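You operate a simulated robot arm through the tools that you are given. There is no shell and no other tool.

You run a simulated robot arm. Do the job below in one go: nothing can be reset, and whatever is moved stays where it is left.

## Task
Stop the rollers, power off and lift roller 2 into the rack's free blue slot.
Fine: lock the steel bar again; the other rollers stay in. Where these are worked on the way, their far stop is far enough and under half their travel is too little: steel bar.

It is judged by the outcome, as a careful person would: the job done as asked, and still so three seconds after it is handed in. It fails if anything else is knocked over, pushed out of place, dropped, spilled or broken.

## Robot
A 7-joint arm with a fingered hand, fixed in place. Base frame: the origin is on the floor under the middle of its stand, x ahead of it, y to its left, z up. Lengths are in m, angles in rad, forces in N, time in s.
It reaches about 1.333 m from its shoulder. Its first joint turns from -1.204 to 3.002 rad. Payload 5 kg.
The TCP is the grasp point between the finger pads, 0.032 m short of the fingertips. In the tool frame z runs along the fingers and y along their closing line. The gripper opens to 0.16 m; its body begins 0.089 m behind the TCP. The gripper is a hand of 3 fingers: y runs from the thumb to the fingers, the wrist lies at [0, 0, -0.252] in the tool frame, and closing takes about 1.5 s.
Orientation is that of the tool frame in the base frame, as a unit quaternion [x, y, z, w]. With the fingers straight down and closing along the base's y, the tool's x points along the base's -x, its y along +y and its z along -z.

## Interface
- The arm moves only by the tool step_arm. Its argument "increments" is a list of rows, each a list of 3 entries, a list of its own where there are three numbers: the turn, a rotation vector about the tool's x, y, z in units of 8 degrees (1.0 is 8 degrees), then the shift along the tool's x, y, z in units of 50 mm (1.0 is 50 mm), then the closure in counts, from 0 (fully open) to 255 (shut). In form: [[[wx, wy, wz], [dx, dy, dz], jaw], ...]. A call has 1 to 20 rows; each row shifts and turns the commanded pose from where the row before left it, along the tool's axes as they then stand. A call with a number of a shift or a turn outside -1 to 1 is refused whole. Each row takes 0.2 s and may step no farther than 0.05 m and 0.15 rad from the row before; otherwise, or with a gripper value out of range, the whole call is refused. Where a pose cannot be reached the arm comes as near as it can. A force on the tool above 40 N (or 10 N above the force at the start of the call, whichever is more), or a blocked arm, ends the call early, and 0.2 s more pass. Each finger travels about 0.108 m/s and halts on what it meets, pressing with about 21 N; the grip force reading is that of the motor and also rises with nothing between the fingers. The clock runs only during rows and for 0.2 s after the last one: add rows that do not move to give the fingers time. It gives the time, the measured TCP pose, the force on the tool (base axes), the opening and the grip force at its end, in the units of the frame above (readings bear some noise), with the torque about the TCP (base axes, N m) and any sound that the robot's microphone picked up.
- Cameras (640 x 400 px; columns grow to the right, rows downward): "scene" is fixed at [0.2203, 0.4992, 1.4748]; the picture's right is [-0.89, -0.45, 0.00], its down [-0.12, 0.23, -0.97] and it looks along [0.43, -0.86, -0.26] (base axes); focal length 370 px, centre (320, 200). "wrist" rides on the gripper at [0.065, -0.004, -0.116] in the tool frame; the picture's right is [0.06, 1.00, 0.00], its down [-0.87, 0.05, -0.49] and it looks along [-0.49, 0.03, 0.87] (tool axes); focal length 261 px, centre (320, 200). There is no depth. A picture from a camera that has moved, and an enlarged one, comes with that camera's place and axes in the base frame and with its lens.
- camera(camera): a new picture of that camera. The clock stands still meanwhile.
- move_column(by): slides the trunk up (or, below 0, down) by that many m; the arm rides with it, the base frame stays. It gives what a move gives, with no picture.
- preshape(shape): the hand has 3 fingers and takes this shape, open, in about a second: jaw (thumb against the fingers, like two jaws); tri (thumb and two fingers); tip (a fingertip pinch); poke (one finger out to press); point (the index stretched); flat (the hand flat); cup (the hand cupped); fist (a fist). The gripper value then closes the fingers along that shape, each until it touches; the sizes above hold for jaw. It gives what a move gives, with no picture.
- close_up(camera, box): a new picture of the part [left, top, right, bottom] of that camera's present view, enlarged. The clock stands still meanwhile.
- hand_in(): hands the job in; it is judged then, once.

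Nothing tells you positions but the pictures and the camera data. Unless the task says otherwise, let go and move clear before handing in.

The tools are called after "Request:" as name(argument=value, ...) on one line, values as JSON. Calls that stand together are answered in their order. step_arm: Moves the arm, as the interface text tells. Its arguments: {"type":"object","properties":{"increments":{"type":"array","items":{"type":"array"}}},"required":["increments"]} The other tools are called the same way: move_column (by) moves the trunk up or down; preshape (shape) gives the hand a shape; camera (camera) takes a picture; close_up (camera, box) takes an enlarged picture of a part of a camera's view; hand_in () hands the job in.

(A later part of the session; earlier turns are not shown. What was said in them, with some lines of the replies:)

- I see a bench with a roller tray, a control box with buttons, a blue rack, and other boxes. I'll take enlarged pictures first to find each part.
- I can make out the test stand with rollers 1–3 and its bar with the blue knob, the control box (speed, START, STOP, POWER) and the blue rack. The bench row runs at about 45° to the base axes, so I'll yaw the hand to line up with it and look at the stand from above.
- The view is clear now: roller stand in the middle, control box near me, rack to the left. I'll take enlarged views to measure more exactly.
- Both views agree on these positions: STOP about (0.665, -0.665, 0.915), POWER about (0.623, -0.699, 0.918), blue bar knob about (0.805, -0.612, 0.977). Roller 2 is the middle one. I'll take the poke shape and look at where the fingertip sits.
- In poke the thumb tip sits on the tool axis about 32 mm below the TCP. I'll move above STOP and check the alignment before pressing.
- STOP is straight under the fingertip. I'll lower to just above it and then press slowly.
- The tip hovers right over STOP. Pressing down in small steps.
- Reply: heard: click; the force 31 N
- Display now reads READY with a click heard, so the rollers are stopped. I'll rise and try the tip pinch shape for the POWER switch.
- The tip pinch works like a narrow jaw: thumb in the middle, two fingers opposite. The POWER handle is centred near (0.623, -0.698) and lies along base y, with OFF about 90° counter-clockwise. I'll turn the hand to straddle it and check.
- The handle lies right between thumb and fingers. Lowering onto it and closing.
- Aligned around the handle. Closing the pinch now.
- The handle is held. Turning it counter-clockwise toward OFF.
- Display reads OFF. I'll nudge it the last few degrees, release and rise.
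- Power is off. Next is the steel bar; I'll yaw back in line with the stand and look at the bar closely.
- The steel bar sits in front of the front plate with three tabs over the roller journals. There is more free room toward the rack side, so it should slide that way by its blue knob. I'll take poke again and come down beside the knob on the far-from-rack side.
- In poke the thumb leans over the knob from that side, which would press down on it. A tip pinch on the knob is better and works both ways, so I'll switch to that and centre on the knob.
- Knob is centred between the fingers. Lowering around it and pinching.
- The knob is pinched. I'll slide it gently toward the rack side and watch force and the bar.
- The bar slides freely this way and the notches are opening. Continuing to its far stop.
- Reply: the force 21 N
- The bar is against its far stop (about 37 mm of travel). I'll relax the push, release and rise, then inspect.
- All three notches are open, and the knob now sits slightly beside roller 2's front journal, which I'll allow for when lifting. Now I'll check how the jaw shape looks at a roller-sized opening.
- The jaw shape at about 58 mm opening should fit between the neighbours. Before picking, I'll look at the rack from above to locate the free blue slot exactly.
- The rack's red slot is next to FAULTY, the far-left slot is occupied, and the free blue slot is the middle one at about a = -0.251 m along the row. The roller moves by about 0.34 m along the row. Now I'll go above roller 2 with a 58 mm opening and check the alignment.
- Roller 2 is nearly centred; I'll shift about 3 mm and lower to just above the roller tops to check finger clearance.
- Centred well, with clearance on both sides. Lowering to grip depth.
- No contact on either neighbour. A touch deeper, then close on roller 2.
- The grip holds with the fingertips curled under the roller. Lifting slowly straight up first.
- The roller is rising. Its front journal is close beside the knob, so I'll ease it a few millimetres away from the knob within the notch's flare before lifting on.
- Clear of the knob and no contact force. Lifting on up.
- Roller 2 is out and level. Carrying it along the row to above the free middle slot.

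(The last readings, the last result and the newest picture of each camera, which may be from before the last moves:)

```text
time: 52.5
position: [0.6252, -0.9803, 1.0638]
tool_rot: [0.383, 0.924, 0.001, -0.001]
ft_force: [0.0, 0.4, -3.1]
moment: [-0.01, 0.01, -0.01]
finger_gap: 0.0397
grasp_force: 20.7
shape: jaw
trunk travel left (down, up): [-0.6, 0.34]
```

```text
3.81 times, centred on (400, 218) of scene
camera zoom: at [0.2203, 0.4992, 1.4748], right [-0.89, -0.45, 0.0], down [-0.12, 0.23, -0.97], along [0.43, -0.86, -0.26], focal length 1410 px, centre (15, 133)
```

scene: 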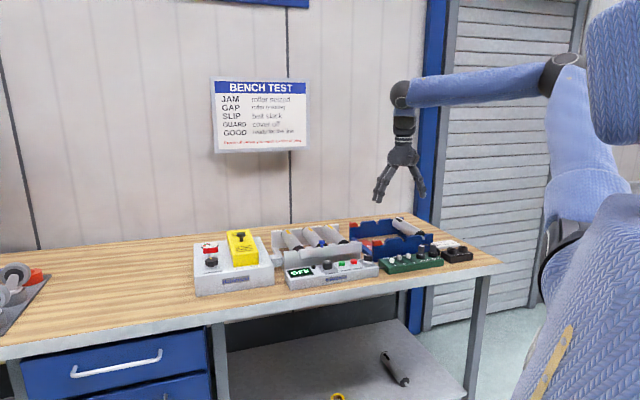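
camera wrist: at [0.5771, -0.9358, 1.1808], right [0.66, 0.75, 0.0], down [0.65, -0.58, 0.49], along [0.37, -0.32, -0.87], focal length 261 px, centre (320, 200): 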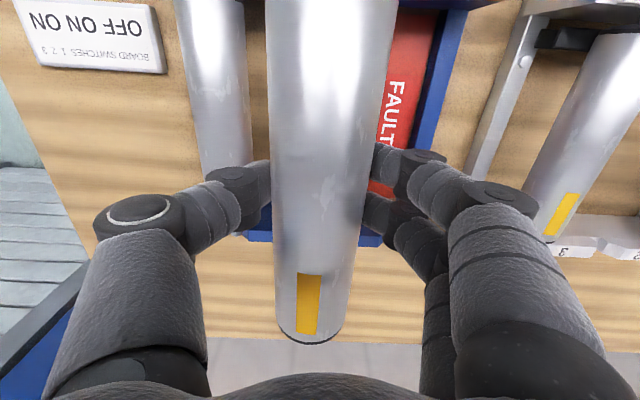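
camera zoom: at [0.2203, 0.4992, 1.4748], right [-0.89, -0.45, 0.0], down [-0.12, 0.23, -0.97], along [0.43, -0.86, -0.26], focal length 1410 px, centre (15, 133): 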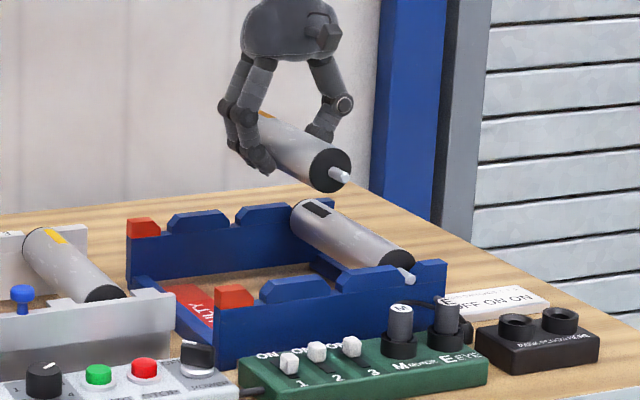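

The roller is over the middle slot, with the neighbour clear on the left. I'll lower to just above the rack posts and check the journal against the slot.

Request:
step_arm(increments=[[[0, 0, 0], [0, 0, 0.5], 255], [[0, 0, 0], [0, 0, 0.6], 255], [[0, 0, 0], [0, 0, 0.45], 255], [[0, 0, 0], [0, 0, 0], 255]])

Request:
close_up(camera="scene", box=[345, 200, 445, 270])

Request:
close_up(camera="scene", box=[385, 220, 435, 255])

Request:
camera(camera="wrist")

```text
time: 53.5
position: [0.6266, -0.98, 0.9871]
tool_rot: [0.382, 0.924, 0.0, 0.0]
ft_force: [0.7, 0.6, -3.3]
moment: [-0.01, -0.01, 0.0]
finger_gap: 0.0396
grasp_force: 20.8
shape: jaw
trunk travel left (down, up): [-0.6, 0.34]
```

```text
5.71 times, centred on (395, 235) of scene
camera zoom: at [0.2203, 0.4992, 1.4748], right [-0.89, -0.45, 0.0], down [-0.12, 0.23, -0.97], along [0.43, -0.86, -0.26], focal length 2116 px, centre (-109, 0)
```

zoom: 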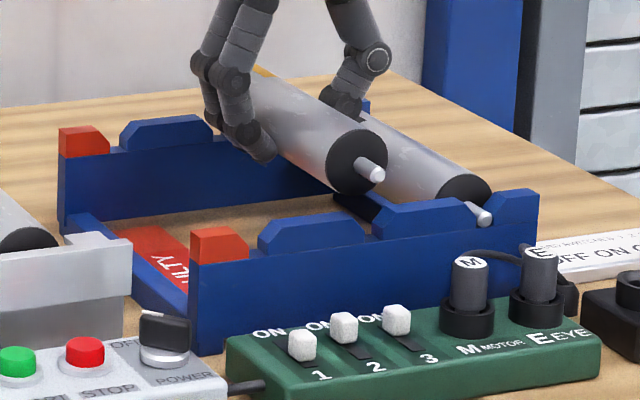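

```text
11.43 times, centred on (410, 238) of scene
camera zoom: at [0.2203, 0.4992, 1.4748], right [-0.89, -0.45, 0.0], down [-0.12, 0.23, -0.97], along [0.43, -0.86, -0.26], focal length 4231 px, centre (-709, -229)
```

zoom: 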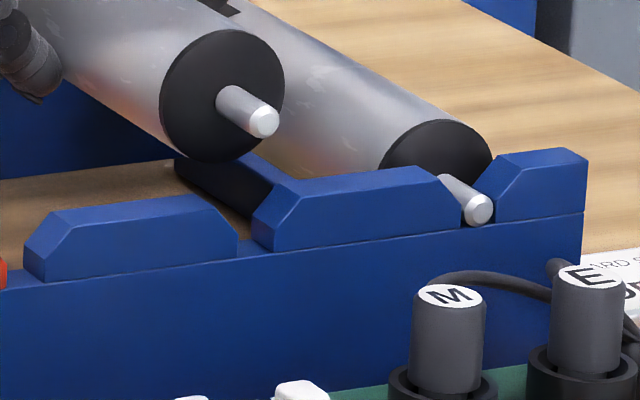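

```text
taken
camera wrist: at [0.5778, -0.936, 1.1021], right [0.66, 0.75, 0.0], down [0.65, -0.58, 0.49], along [0.37, -0.32, -0.87], focal length 261 px, centre (320, 200)
```

wrist: 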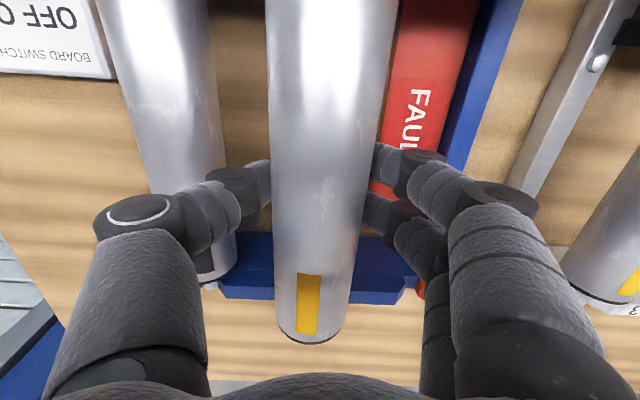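

The journal lines up with the middle slot to within a millimetre or two. Lowering it in gently.

Request:
step_arm(increments=[[[0, 0, 0], [0, 0, 0.25], 255], [[0, 0, 0], [0, 0, 0.2], 255], [[0, 0, 0], [0, 0, 0.2], 255], [[0, 0, 0], [0, 0, 0.1], 255], [[0, 0, 0], [0, 0, 0], 255]])

Request:
close_up(camera="scene", box=[385, 220, 435, 255])

Request:
camera(camera="wrist")

```text
time: 54.7
position: [0.6255, -0.9806, 0.9484]
tool_rot: [0.382, 0.924, 0.001, 0.0]
ft_force: [-0.2, 0.0, -4.0]
moment: [0.0, -0.01, -0.01]
finger_gap: 0.0394
grasp_force: 21.1
shape: jaw
trunk travel left (down, up): [-0.6, 0.34]
```

```text
11.43 times, centred on (410, 238) of scene
camera zoom: at [0.2203, 0.4992, 1.4748], right [-0.89, -0.45, 0.0], down [-0.12, 0.23, -0.97], along [0.43, -0.86, -0.26], focal length 4231 px, centre (-709, -229)
```

zoom: 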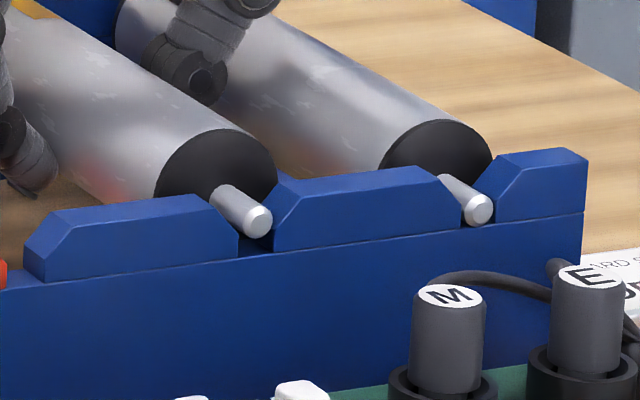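

```text
taken
camera wrist: at [0.578, -0.9367, 1.0647], right [0.66, 0.75, 0.0], down [0.65, -0.58, 0.49], along [0.37, -0.32, -0.87], focal length 261 px, centre (320, 200)
```

wrist: 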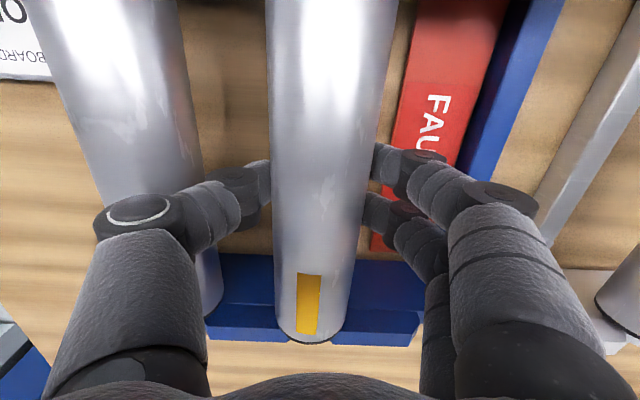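

Going in well. A few more millimetres until it rests.

Request:
step_arm(increments=[[[0, 0, 0], [0, 0, 0.05], 255], [[0, 0, 0], [0, 0, 0.04], 255], [[0, 0, 0], [0, 0, 0.03], 255], [[0, 0, 0], [0, 0, 0], 255]])

Request:
close_up(camera="scene", box=[385, 220, 435, 255])

```text
time: 55.7
position: [0.6266, -0.9803, 0.9431]
tool_rot: [0.382, 0.924, 0.0, -0.001]
ft_force: [1.4, 1.3, -4.3]
moment: [0.0, -0.02, 0.0]
finger_gap: 0.0396
grasp_force: 21.1
shape: jaw
trunk travel left (down, up): [-0.6, 0.34]
```

```text
11.43 times, centred on (410, 238) of scene
camera zoom: at [0.2203, 0.4992, 1.4748], right [-0.89, -0.45, 0.0], down [-0.12, 0.23, -0.97], along [0.43, -0.86, -0.26], focal length 4231 px, centre (-709, -229)
```

zoom: 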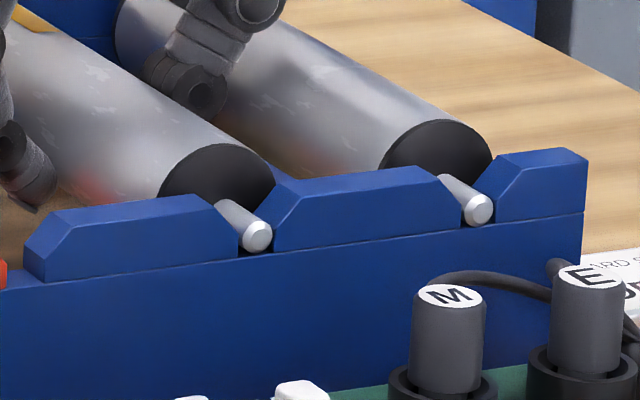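

Request:
step_arm(increments=[[[0, 0, 0], [0, 0, 0.03], 255], [[0, 0, 0], [0, 0, 0.03], 255], [[0, 0, 0], [0, 0, 0], 255]])

Request:
close_up(camera="scene", box=[385, 220, 435, 255])

```text
time: 56.5
position: [0.6269, -0.9802, 0.9419]
tool_rot: [0.383, 0.924, 0.0, 0.001]
ft_force: [-0.2, -3.2, 8.5]
moment: [-0.05, -0.01, 0.04]
finger_gap: 0.0399
grasp_force: 20.8
shape: jaw
trunk travel left (down, up): [-0.6, 0.34]
```

```text
11.43 times, centred on (410, 238) of scene
camera zoom: at [0.2203, 0.4992, 1.4748], right [-0.89, -0.45, 0.0], down [-0.12, 0.23, -0.97], along [0.43, -0.86, -0.26], focal length 4231 px, centre (-709, -229)
```

zoom: 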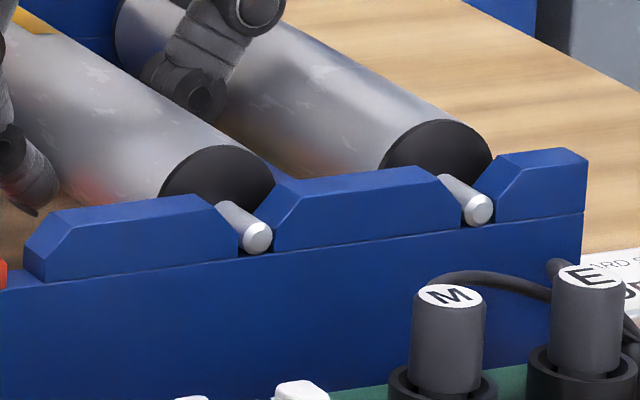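

It rests on both slots at the same height as its neighbour. Releasing with a limited opening and rising straight up.

Request:
step_arm(increments=[[[0, 0, 0], [0, 0, -0.02], 255], [[0, 0, 0], [0, 0, 0], 225], [[0, 0, 0], [0, 0, 0], 195], [[0, 0, 0], [0, 0, 0], 175], [[0, 0, 0], [0, 0, 0], 163], [[0, 0, 0], [0, 0, 0], 163], [[0, 0, 0], [0, 0, 0], 163]])

Request:
camera(camera="wrist")

Request:
close_up(camera="scene", box=[345, 200, 445, 270])

```text
time: 58.1
position: [0.6257, -0.9802, 0.9423]
tool_rot: [0.383, 0.924, 0.0, 0.0]
ft_force: [0.0, -0.2, 0.5]
moment: [-0.01, -0.01, 0.02]
finger_gap: 0.0572
grasp_force: 0.0
shape: jaw
trunk travel left (down, up): [-0.6, 0.34]
```

```text
taken
camera wrist: at [0.5773, -0.9362, 1.0574], right [0.66, 0.75, 0.0], down [0.65, -0.58, 0.49], along [0.37, -0.32, -0.87], focal length 261 px, centre (320, 200)
```

wrist: 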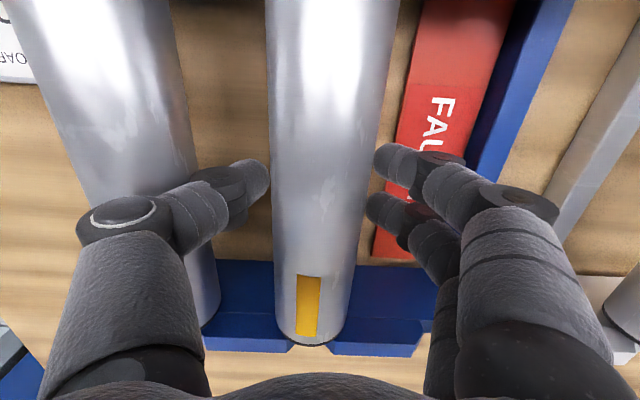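

```text
5.71 times, centred on (395, 235) of scene
camera zoom: at [0.2203, 0.4992, 1.4748], right [-0.89, -0.45, 0.0], down [-0.12, 0.23, -0.97], along [0.43, -0.86, -0.26], focal length 2116 px, centre (-109, 0)
```

zoom: 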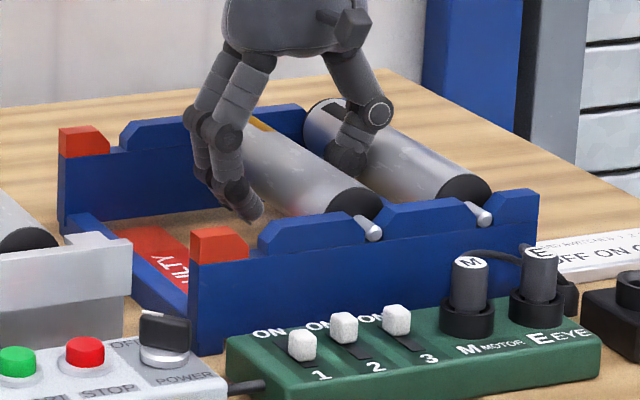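

Roller 2 stays seated and the fingers are free of it. Rising straight up and away.

Request:
step_arm(increments=[[[0, 0, 0], [0, 0, -0.2], 163], [[0, 0, 0], [0, 0, -0.4], 163], [[0, 0, 0], [0, 0, -0.7], 163], [[0, 0, 0], [0, 0, -0.8], 163], [[0, 0, 0], [0, 0, -0.8], 163], [[0, 0, 0], [0, 0, -0.8], 163], [[0, 0, 0], [0.8, 0, -0.4], 163], [[0, 0, 0], [0.9, 0, 0], 163], [[0, 0, 0], [0.9, 0, 0], 163], [[0, 0, 0], [0.9, 0, 0], 163], [[0, 0, 0], [0, 0, 0], 163]])

Request:
camera(camera="wrist")

Request:
close_up(camera="scene", box=[265, 200, 445, 290])

```text
time: 60.5
position: [0.5036, -0.8569, 1.1466]
tool_rot: [0.383, 0.924, 0.001, -0.002]
ft_force: [-0.2, 0.2, -1.2]
moment: [0.03, 0.02, 0.01]
finger_gap: 0.0573
grasp_force: 0.0
shape: jaw
trunk travel left (down, up): [-0.6, 0.34]
```

```text
taken
camera wrist: at [0.4548, -0.8121, 1.2618], right [0.66, 0.75, 0.0], down [0.65, -0.58, 0.49], along [0.37, -0.32, -0.87], focal length 261 px, centre (320, 200)
```

wrist: 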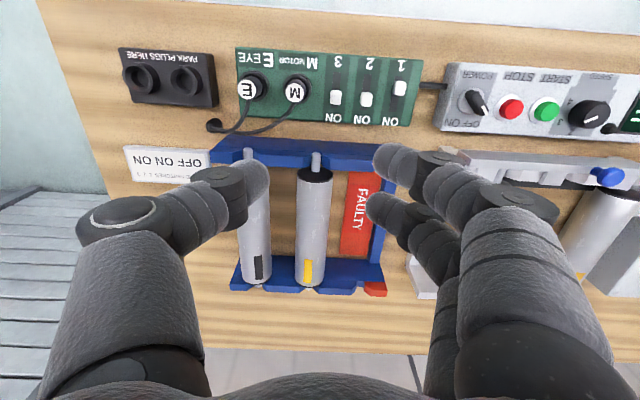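

```text
3.56 times, centred on (355, 245) of scene
camera zoom: at [0.2203, 0.4992, 1.4748], right [-0.89, -0.45, 0.0], down [-0.12, 0.23, -0.97], along [0.43, -0.86, -0.26], focal length 1316 px, centre (196, 40)
```

zoom: 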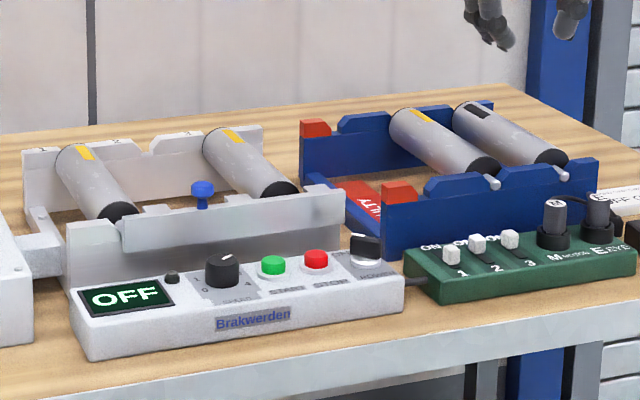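

Roller 2 sits in the middle blue slot. Now to lock the bar again: back to the knob with the tip pinch.

Request:
preshape(shape="tip")

Request:
step_arm(increments=[[[0, 0, 0], [-0.089, 0.778, 0], 100], [[0, 0, 0], [-0.089, 0.778, 0], 183], [[0, 0, 0], [-0.089, 0.778, 0], 183], [[0, 0, 0], [-0.089, 0.778, 0], 183], [[0, 0, 0], [-0.089, 0.778, 0], 183], [[0, 0, 0], [-0.089, 0.778, 0], 183], [[0, 0, 0], [-0.089, 0.778, 0.4], 183], [[0, 0, 0], [-0.089, 0.778, 0.5], 183], [[0, 0, 0], [-0.089, 0.778, 0.5], 183], [[0, 0, 0], [0, 0, 0.5], 183], [[0, 0, 0], [0, 0, 0], 183]])

Request:
camera(camera="wrist")

Request:
close_up(camera="scene", box=[250, 190, 370, 270])

```text
time: 61.4
position: [0.5018, -0.8561, 1.1464]
tool_rot: [0.383, 0.924, 0.0, 0.0]
ft_force: [-0.3, 0.8, 0.1]
moment: [0.0, 0.01, -0.02]
finger_gap: 0.1601
grasp_force: 0.1
shape: tip
trunk travel left (down, up): [-0.6, 0.34]
```

```text
time: 63.8
position: [0.7805, -0.6362, 1.0529]
tool_rot: [0.382, 0.924, -0.001, 0.0]
ft_force: [0.7, 0.2, 0.3]
moment: [0.0, -0.03, -0.02]
finger_gap: 0.0455
grasp_force: 0.1
shape: tip
trunk travel left (down, up): [-0.6, 0.34]
```

```text
taken
camera wrist: at [0.732, -0.5925, 1.168], right [0.66, 0.75, 0.0], down [0.65, -0.58, 0.49], along [0.37, -0.33, -0.87], focal length 261 px, centre (320, 200)
```

wrist: 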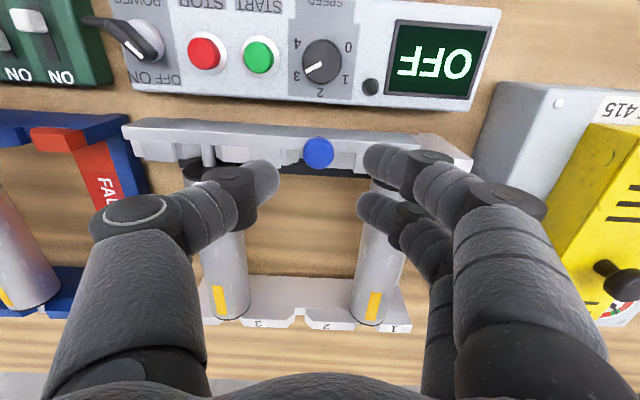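

```text
5.00 times, centred on (310, 230) of scene
camera zoom: at [0.2203, 0.4992, 1.4748], right [-0.89, -0.45, 0.0], down [-0.12, 0.23, -0.97], along [0.43, -0.86, -0.26], focal length 1851 px, centre (370, 50)
```

zoom: 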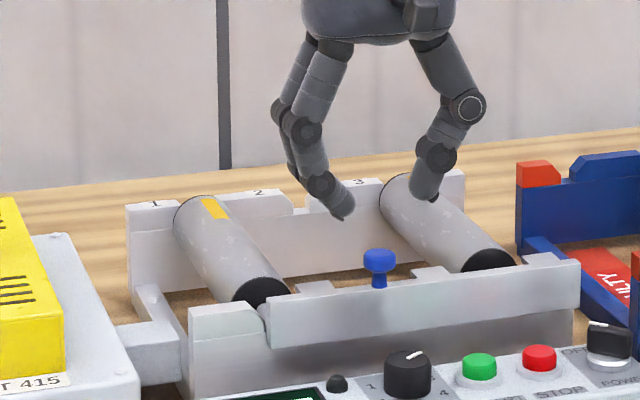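

Knob is centred. Lowering and pinching.

Request:
step_arm(increments=[[[0, 0, 0], [0, 0, 0.5], 183], [[0, 0, 0], [0, 0, 0.4], 183], [[0, 0, 0], [0, 0, 0.24], 183], [[0, 0, 0], [0, 0, 0], 183], [[0, 0, 0], [0, 0, 0], 215], [[0, 0, 0], [0, 0, 0], 250], [[0, 0, 0], [0, 0, 0], 250], [[0, 0, 0], [0, 0, 0], 250]])

Request:
close_up(camera="scene", box=[265, 200, 385, 280])

```text
time: 65.6
position: [0.778, -0.6383, 0.9944]
tool_rot: [0.384, 0.923, 0.0, -0.001]
ft_force: [-3.0, 0.0, -2.5]
moment: [-0.05, 0.15, -0.03]
finger_gap: 0.0101
grasp_force: 20.7
shape: tip
trunk travel left (down, up): [-0.6, 0.34]
```

```text
5.00 times, centred on (325, 240) of scene
camera zoom: at [0.2203, 0.4992, 1.4748], right [-0.89, -0.45, 0.0], down [-0.12, 0.23, -0.97], along [0.43, -0.86, -0.26], focal length 1851 px, centre (295, 0)
```

zoom: 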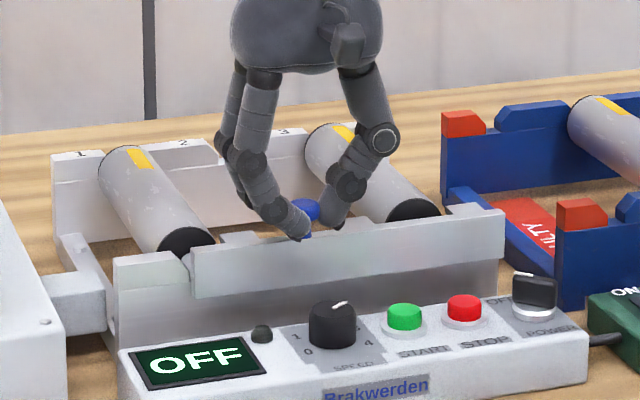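

Pinched. Sliding the bar back to its locked end.

Request:
step_arm(increments=[[[0, 0, 0], [0, 0.1, 0], 250], [[0, 0, 0], [0, 0.1, 0], 250], [[0, 0, 0], [0, 0.1, 0], 250], [[0, 0, 0], [0, 0.1, 0], 250], [[0, 0, 0], [0, 0.1, 0], 250], [[0, 0, 0], [0, 0.1, 0], 250], [[0, 0, 0], [0, 0, 0], 250]])

Request:
close_up(camera="scene", box=[265, 200, 385, 280])

```text
time: 67.2
position: [0.8014, -0.6144, 0.9932]
tool_rot: [0.383, 0.924, -0.001, 0.0]
ft_force: [5.6, -0.9, -1.8]
moment: [-0.02, -0.11, -0.06]
finger_gap: 0.0093
grasp_force: 21.2
shape: tip
trunk travel left (down, up): [-0.6, 0.34]
```

```text
5.00 times, centred on (325, 240) of scene
camera zoom: at [0.2203, 0.4992, 1.4748], right [-0.89, -0.45, 0.0], down [-0.12, 0.23, -0.97], along [0.43, -0.86, -0.26], focal length 1851 px, centre (295, 0)
```

zoom: 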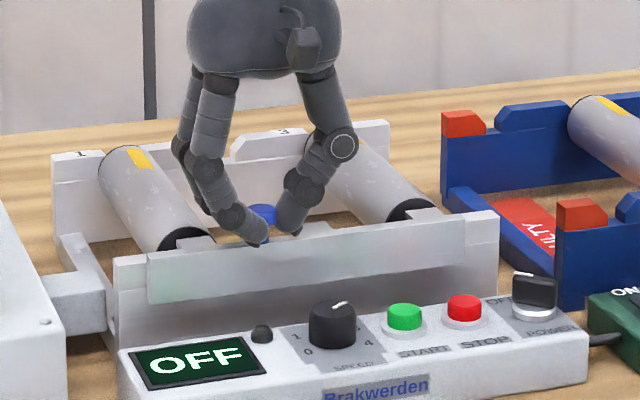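

Request:
step_arm(increments=[[[0, 0, 0], [0, 0.06, 0], 250], [[0, 0, 0], [0, 0.06, 0], 250], [[0, 0, 0], [0, 0, 0], 250]])

Request:
close_up(camera="scene", box=[265, 200, 385, 280])

```text
time: 68.0
position: [0.8036, -0.6134, 0.995]
tool_rot: [0.384, 0.923, 0.001, -0.002]
ft_force: [-9.6, -9.8, 0.7]
moment: [-0.3, 0.28, -0.01]
finger_gap: 0.0101
grasp_force: 20.7
shape: tip
trunk travel left (down, up): [-0.6, 0.34]
```

```text
5.00 times, centred on (325, 240) of scene
camera zoom: at [0.2203, 0.4992, 1.4748], right [-0.89, -0.45, 0.0], down [-0.12, 0.23, -0.97], along [0.43, -0.86, -0.26], focal length 1851 px, centre (295, 0)
```

zoom: 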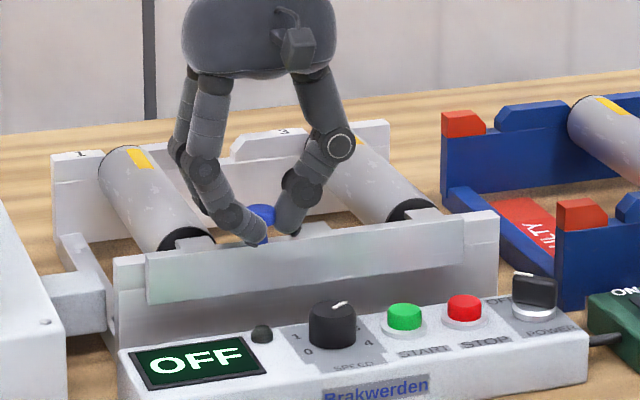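

It resists against the locked stop and the bar is where it started. Easing the push, releasing and rising clear.

Request:
step_arm(increments=[[[0, 0, 0], [0, -0.05, 0], 250], [[0, 0, 0], [0, 0, 0], 215], [[0, 0, 0], [0, 0, 0], 183], [[0, 0, 0], [0, 0, 0], 183], [[0, 0, 0], [0, 0, 0], 183], [[0, 0, 0], [0, 0, -0.5], 183], [[0, 0, 0], [0, 0, -0.9], 183], [[0, 0, 0], [0, 0, -0.9], 183], [[0, 0, 0], [0.8, 0, -0.6], 100], [[0, 0, 0], [0.8, 0, -0.5], 0], [[0, 0, 0], [0.8, 0, 0], 0], [[0, 0, 0], [0, -0.7, 0], 0], [[0, 0, 0], [0, -0.7, 0], 0], [[0, 0, 0], [0, 0, 0], 0]])

Request:
camera(camera="wrist")

Request:
camera(camera="scene")

Request:
close_up(camera="scene", box=[265, 205, 385, 285])

Request:
close_up(camera="scene", box=[345, 200, 445, 270])

```text
time: 71.0
position: [0.6706, -0.5796, 1.1625]
tool_rot: [0.382, 0.924, 0.001, 0.0]
ft_force: [-0.4, 0.5, -0.9]
moment: [0.0, 0.0, -0.05]
finger_gap: 0.16
grasp_force: 0.1
shape: tip
trunk travel left (down, up): [-0.6, 0.34]
```

```text
taken
camera wrist: at [0.6209, -0.5357, 1.2791], right [0.66, 0.75, 0.0], down [0.65, -0.58, 0.49], along [0.37, -0.33, -0.87], focal length 261 px, centre (320, 200)
```

wrist: 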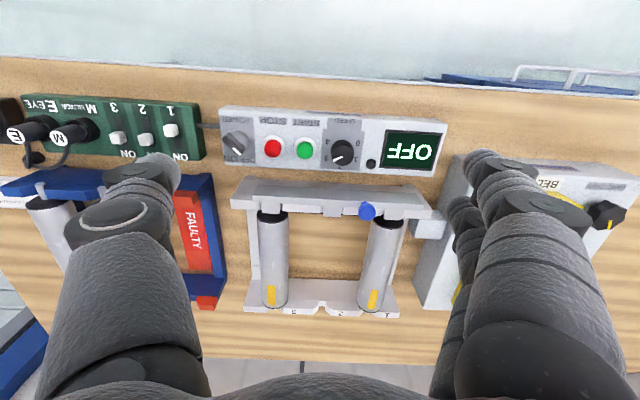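

```text
taken
```

scene: 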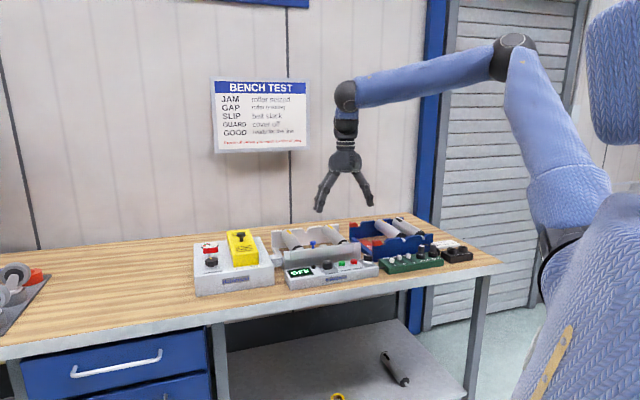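

```text
5.00 times, centred on (325, 245) of scene
camera zoom: at [0.2203, 0.4992, 1.4748], right [-0.89, -0.45, 0.0], down [-0.12, 0.23, -0.97], along [0.43, -0.86, -0.26], focal length 1851 px, centre (295, -25)
```

zoom: 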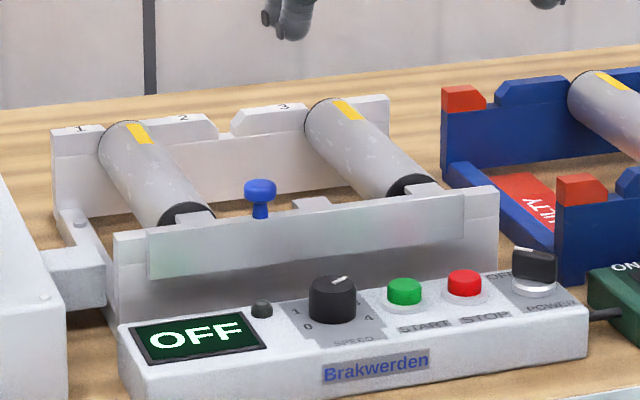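

```text
5.71 times, centred on (395, 235) of scene
camera zoom: at [0.2203, 0.4992, 1.4748], right [-0.89, -0.45, 0.0], down [-0.12, 0.23, -0.97], along [0.43, -0.86, -0.26], focal length 2116 px, centre (-109, 0)
```

zoom: 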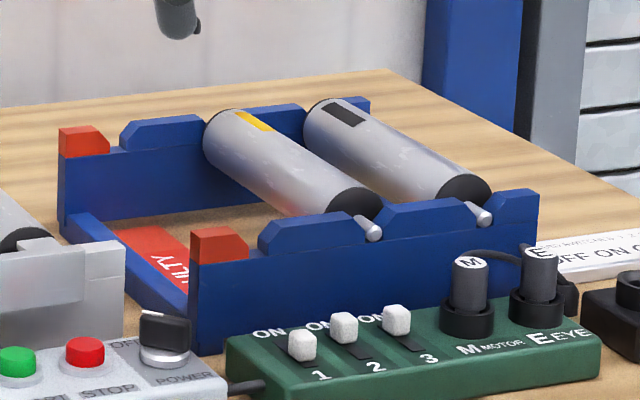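

Request:
close_up(camera="wrist", box=[220, 165, 440, 325])

Request:
close_up(camera="wrist", box=[200, 95, 460, 185])

```text
2.50 times, centred on (330, 245) of wrist
camera zoom: at [0.6209, -0.5357, 1.2791], right [0.66, 0.75, 0.0], down [0.65, -0.58, 0.49], along [0.37, -0.33, -0.87], focal length 652 px, centre (295, 88)
```

zoom: 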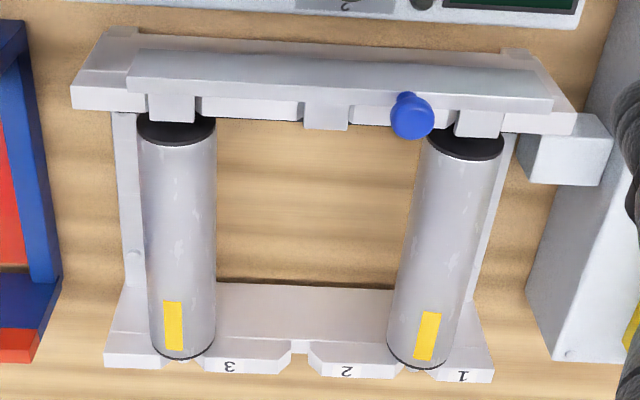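

```text
2.46 times, centred on (330, 140) of wrist
camera zoom: at [0.6209, -0.5357, 1.2791], right [0.66, 0.75, 0.0], down [0.65, -0.58, 0.49], along [0.37, -0.33, -0.87], focal length 642 px, centre (295, 348)
```

zoom: 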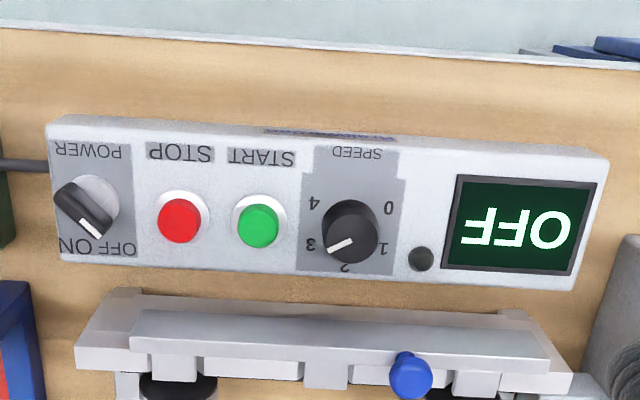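

The power is OFF, the bar's tabs are back over the journals, rollers 1 and 3 are in place, and roller 2 rests in the free middle blue slot. The hand is clear and open, so I'm handing in.

Request:
hand_in()

```text
The job is handed in.
```

The job is done and handed in; no verdict came back. The last pictures before I handed in showed:

- **Rollers stopped:** I pressed STOP, heard a click, and the display changed from GOOD to READY.
- **Power off:** The POWER switch is turned to OFF and the display reads OFF. I did this before touching the bar or a roller.
- **Roller 2:** It sits in the rack's middle blue slot, the free one, at the same height as the roller next to it.
- **Steel bar:** I slid it to its far stop to free roller 2, then back to its locked end. Its tabs are over the journals again.
- **Rollers 1 and 3:** Both are still in the stand. I saw nothing else knocked or moved.

The hand was open and clear of the bench when I handed in.
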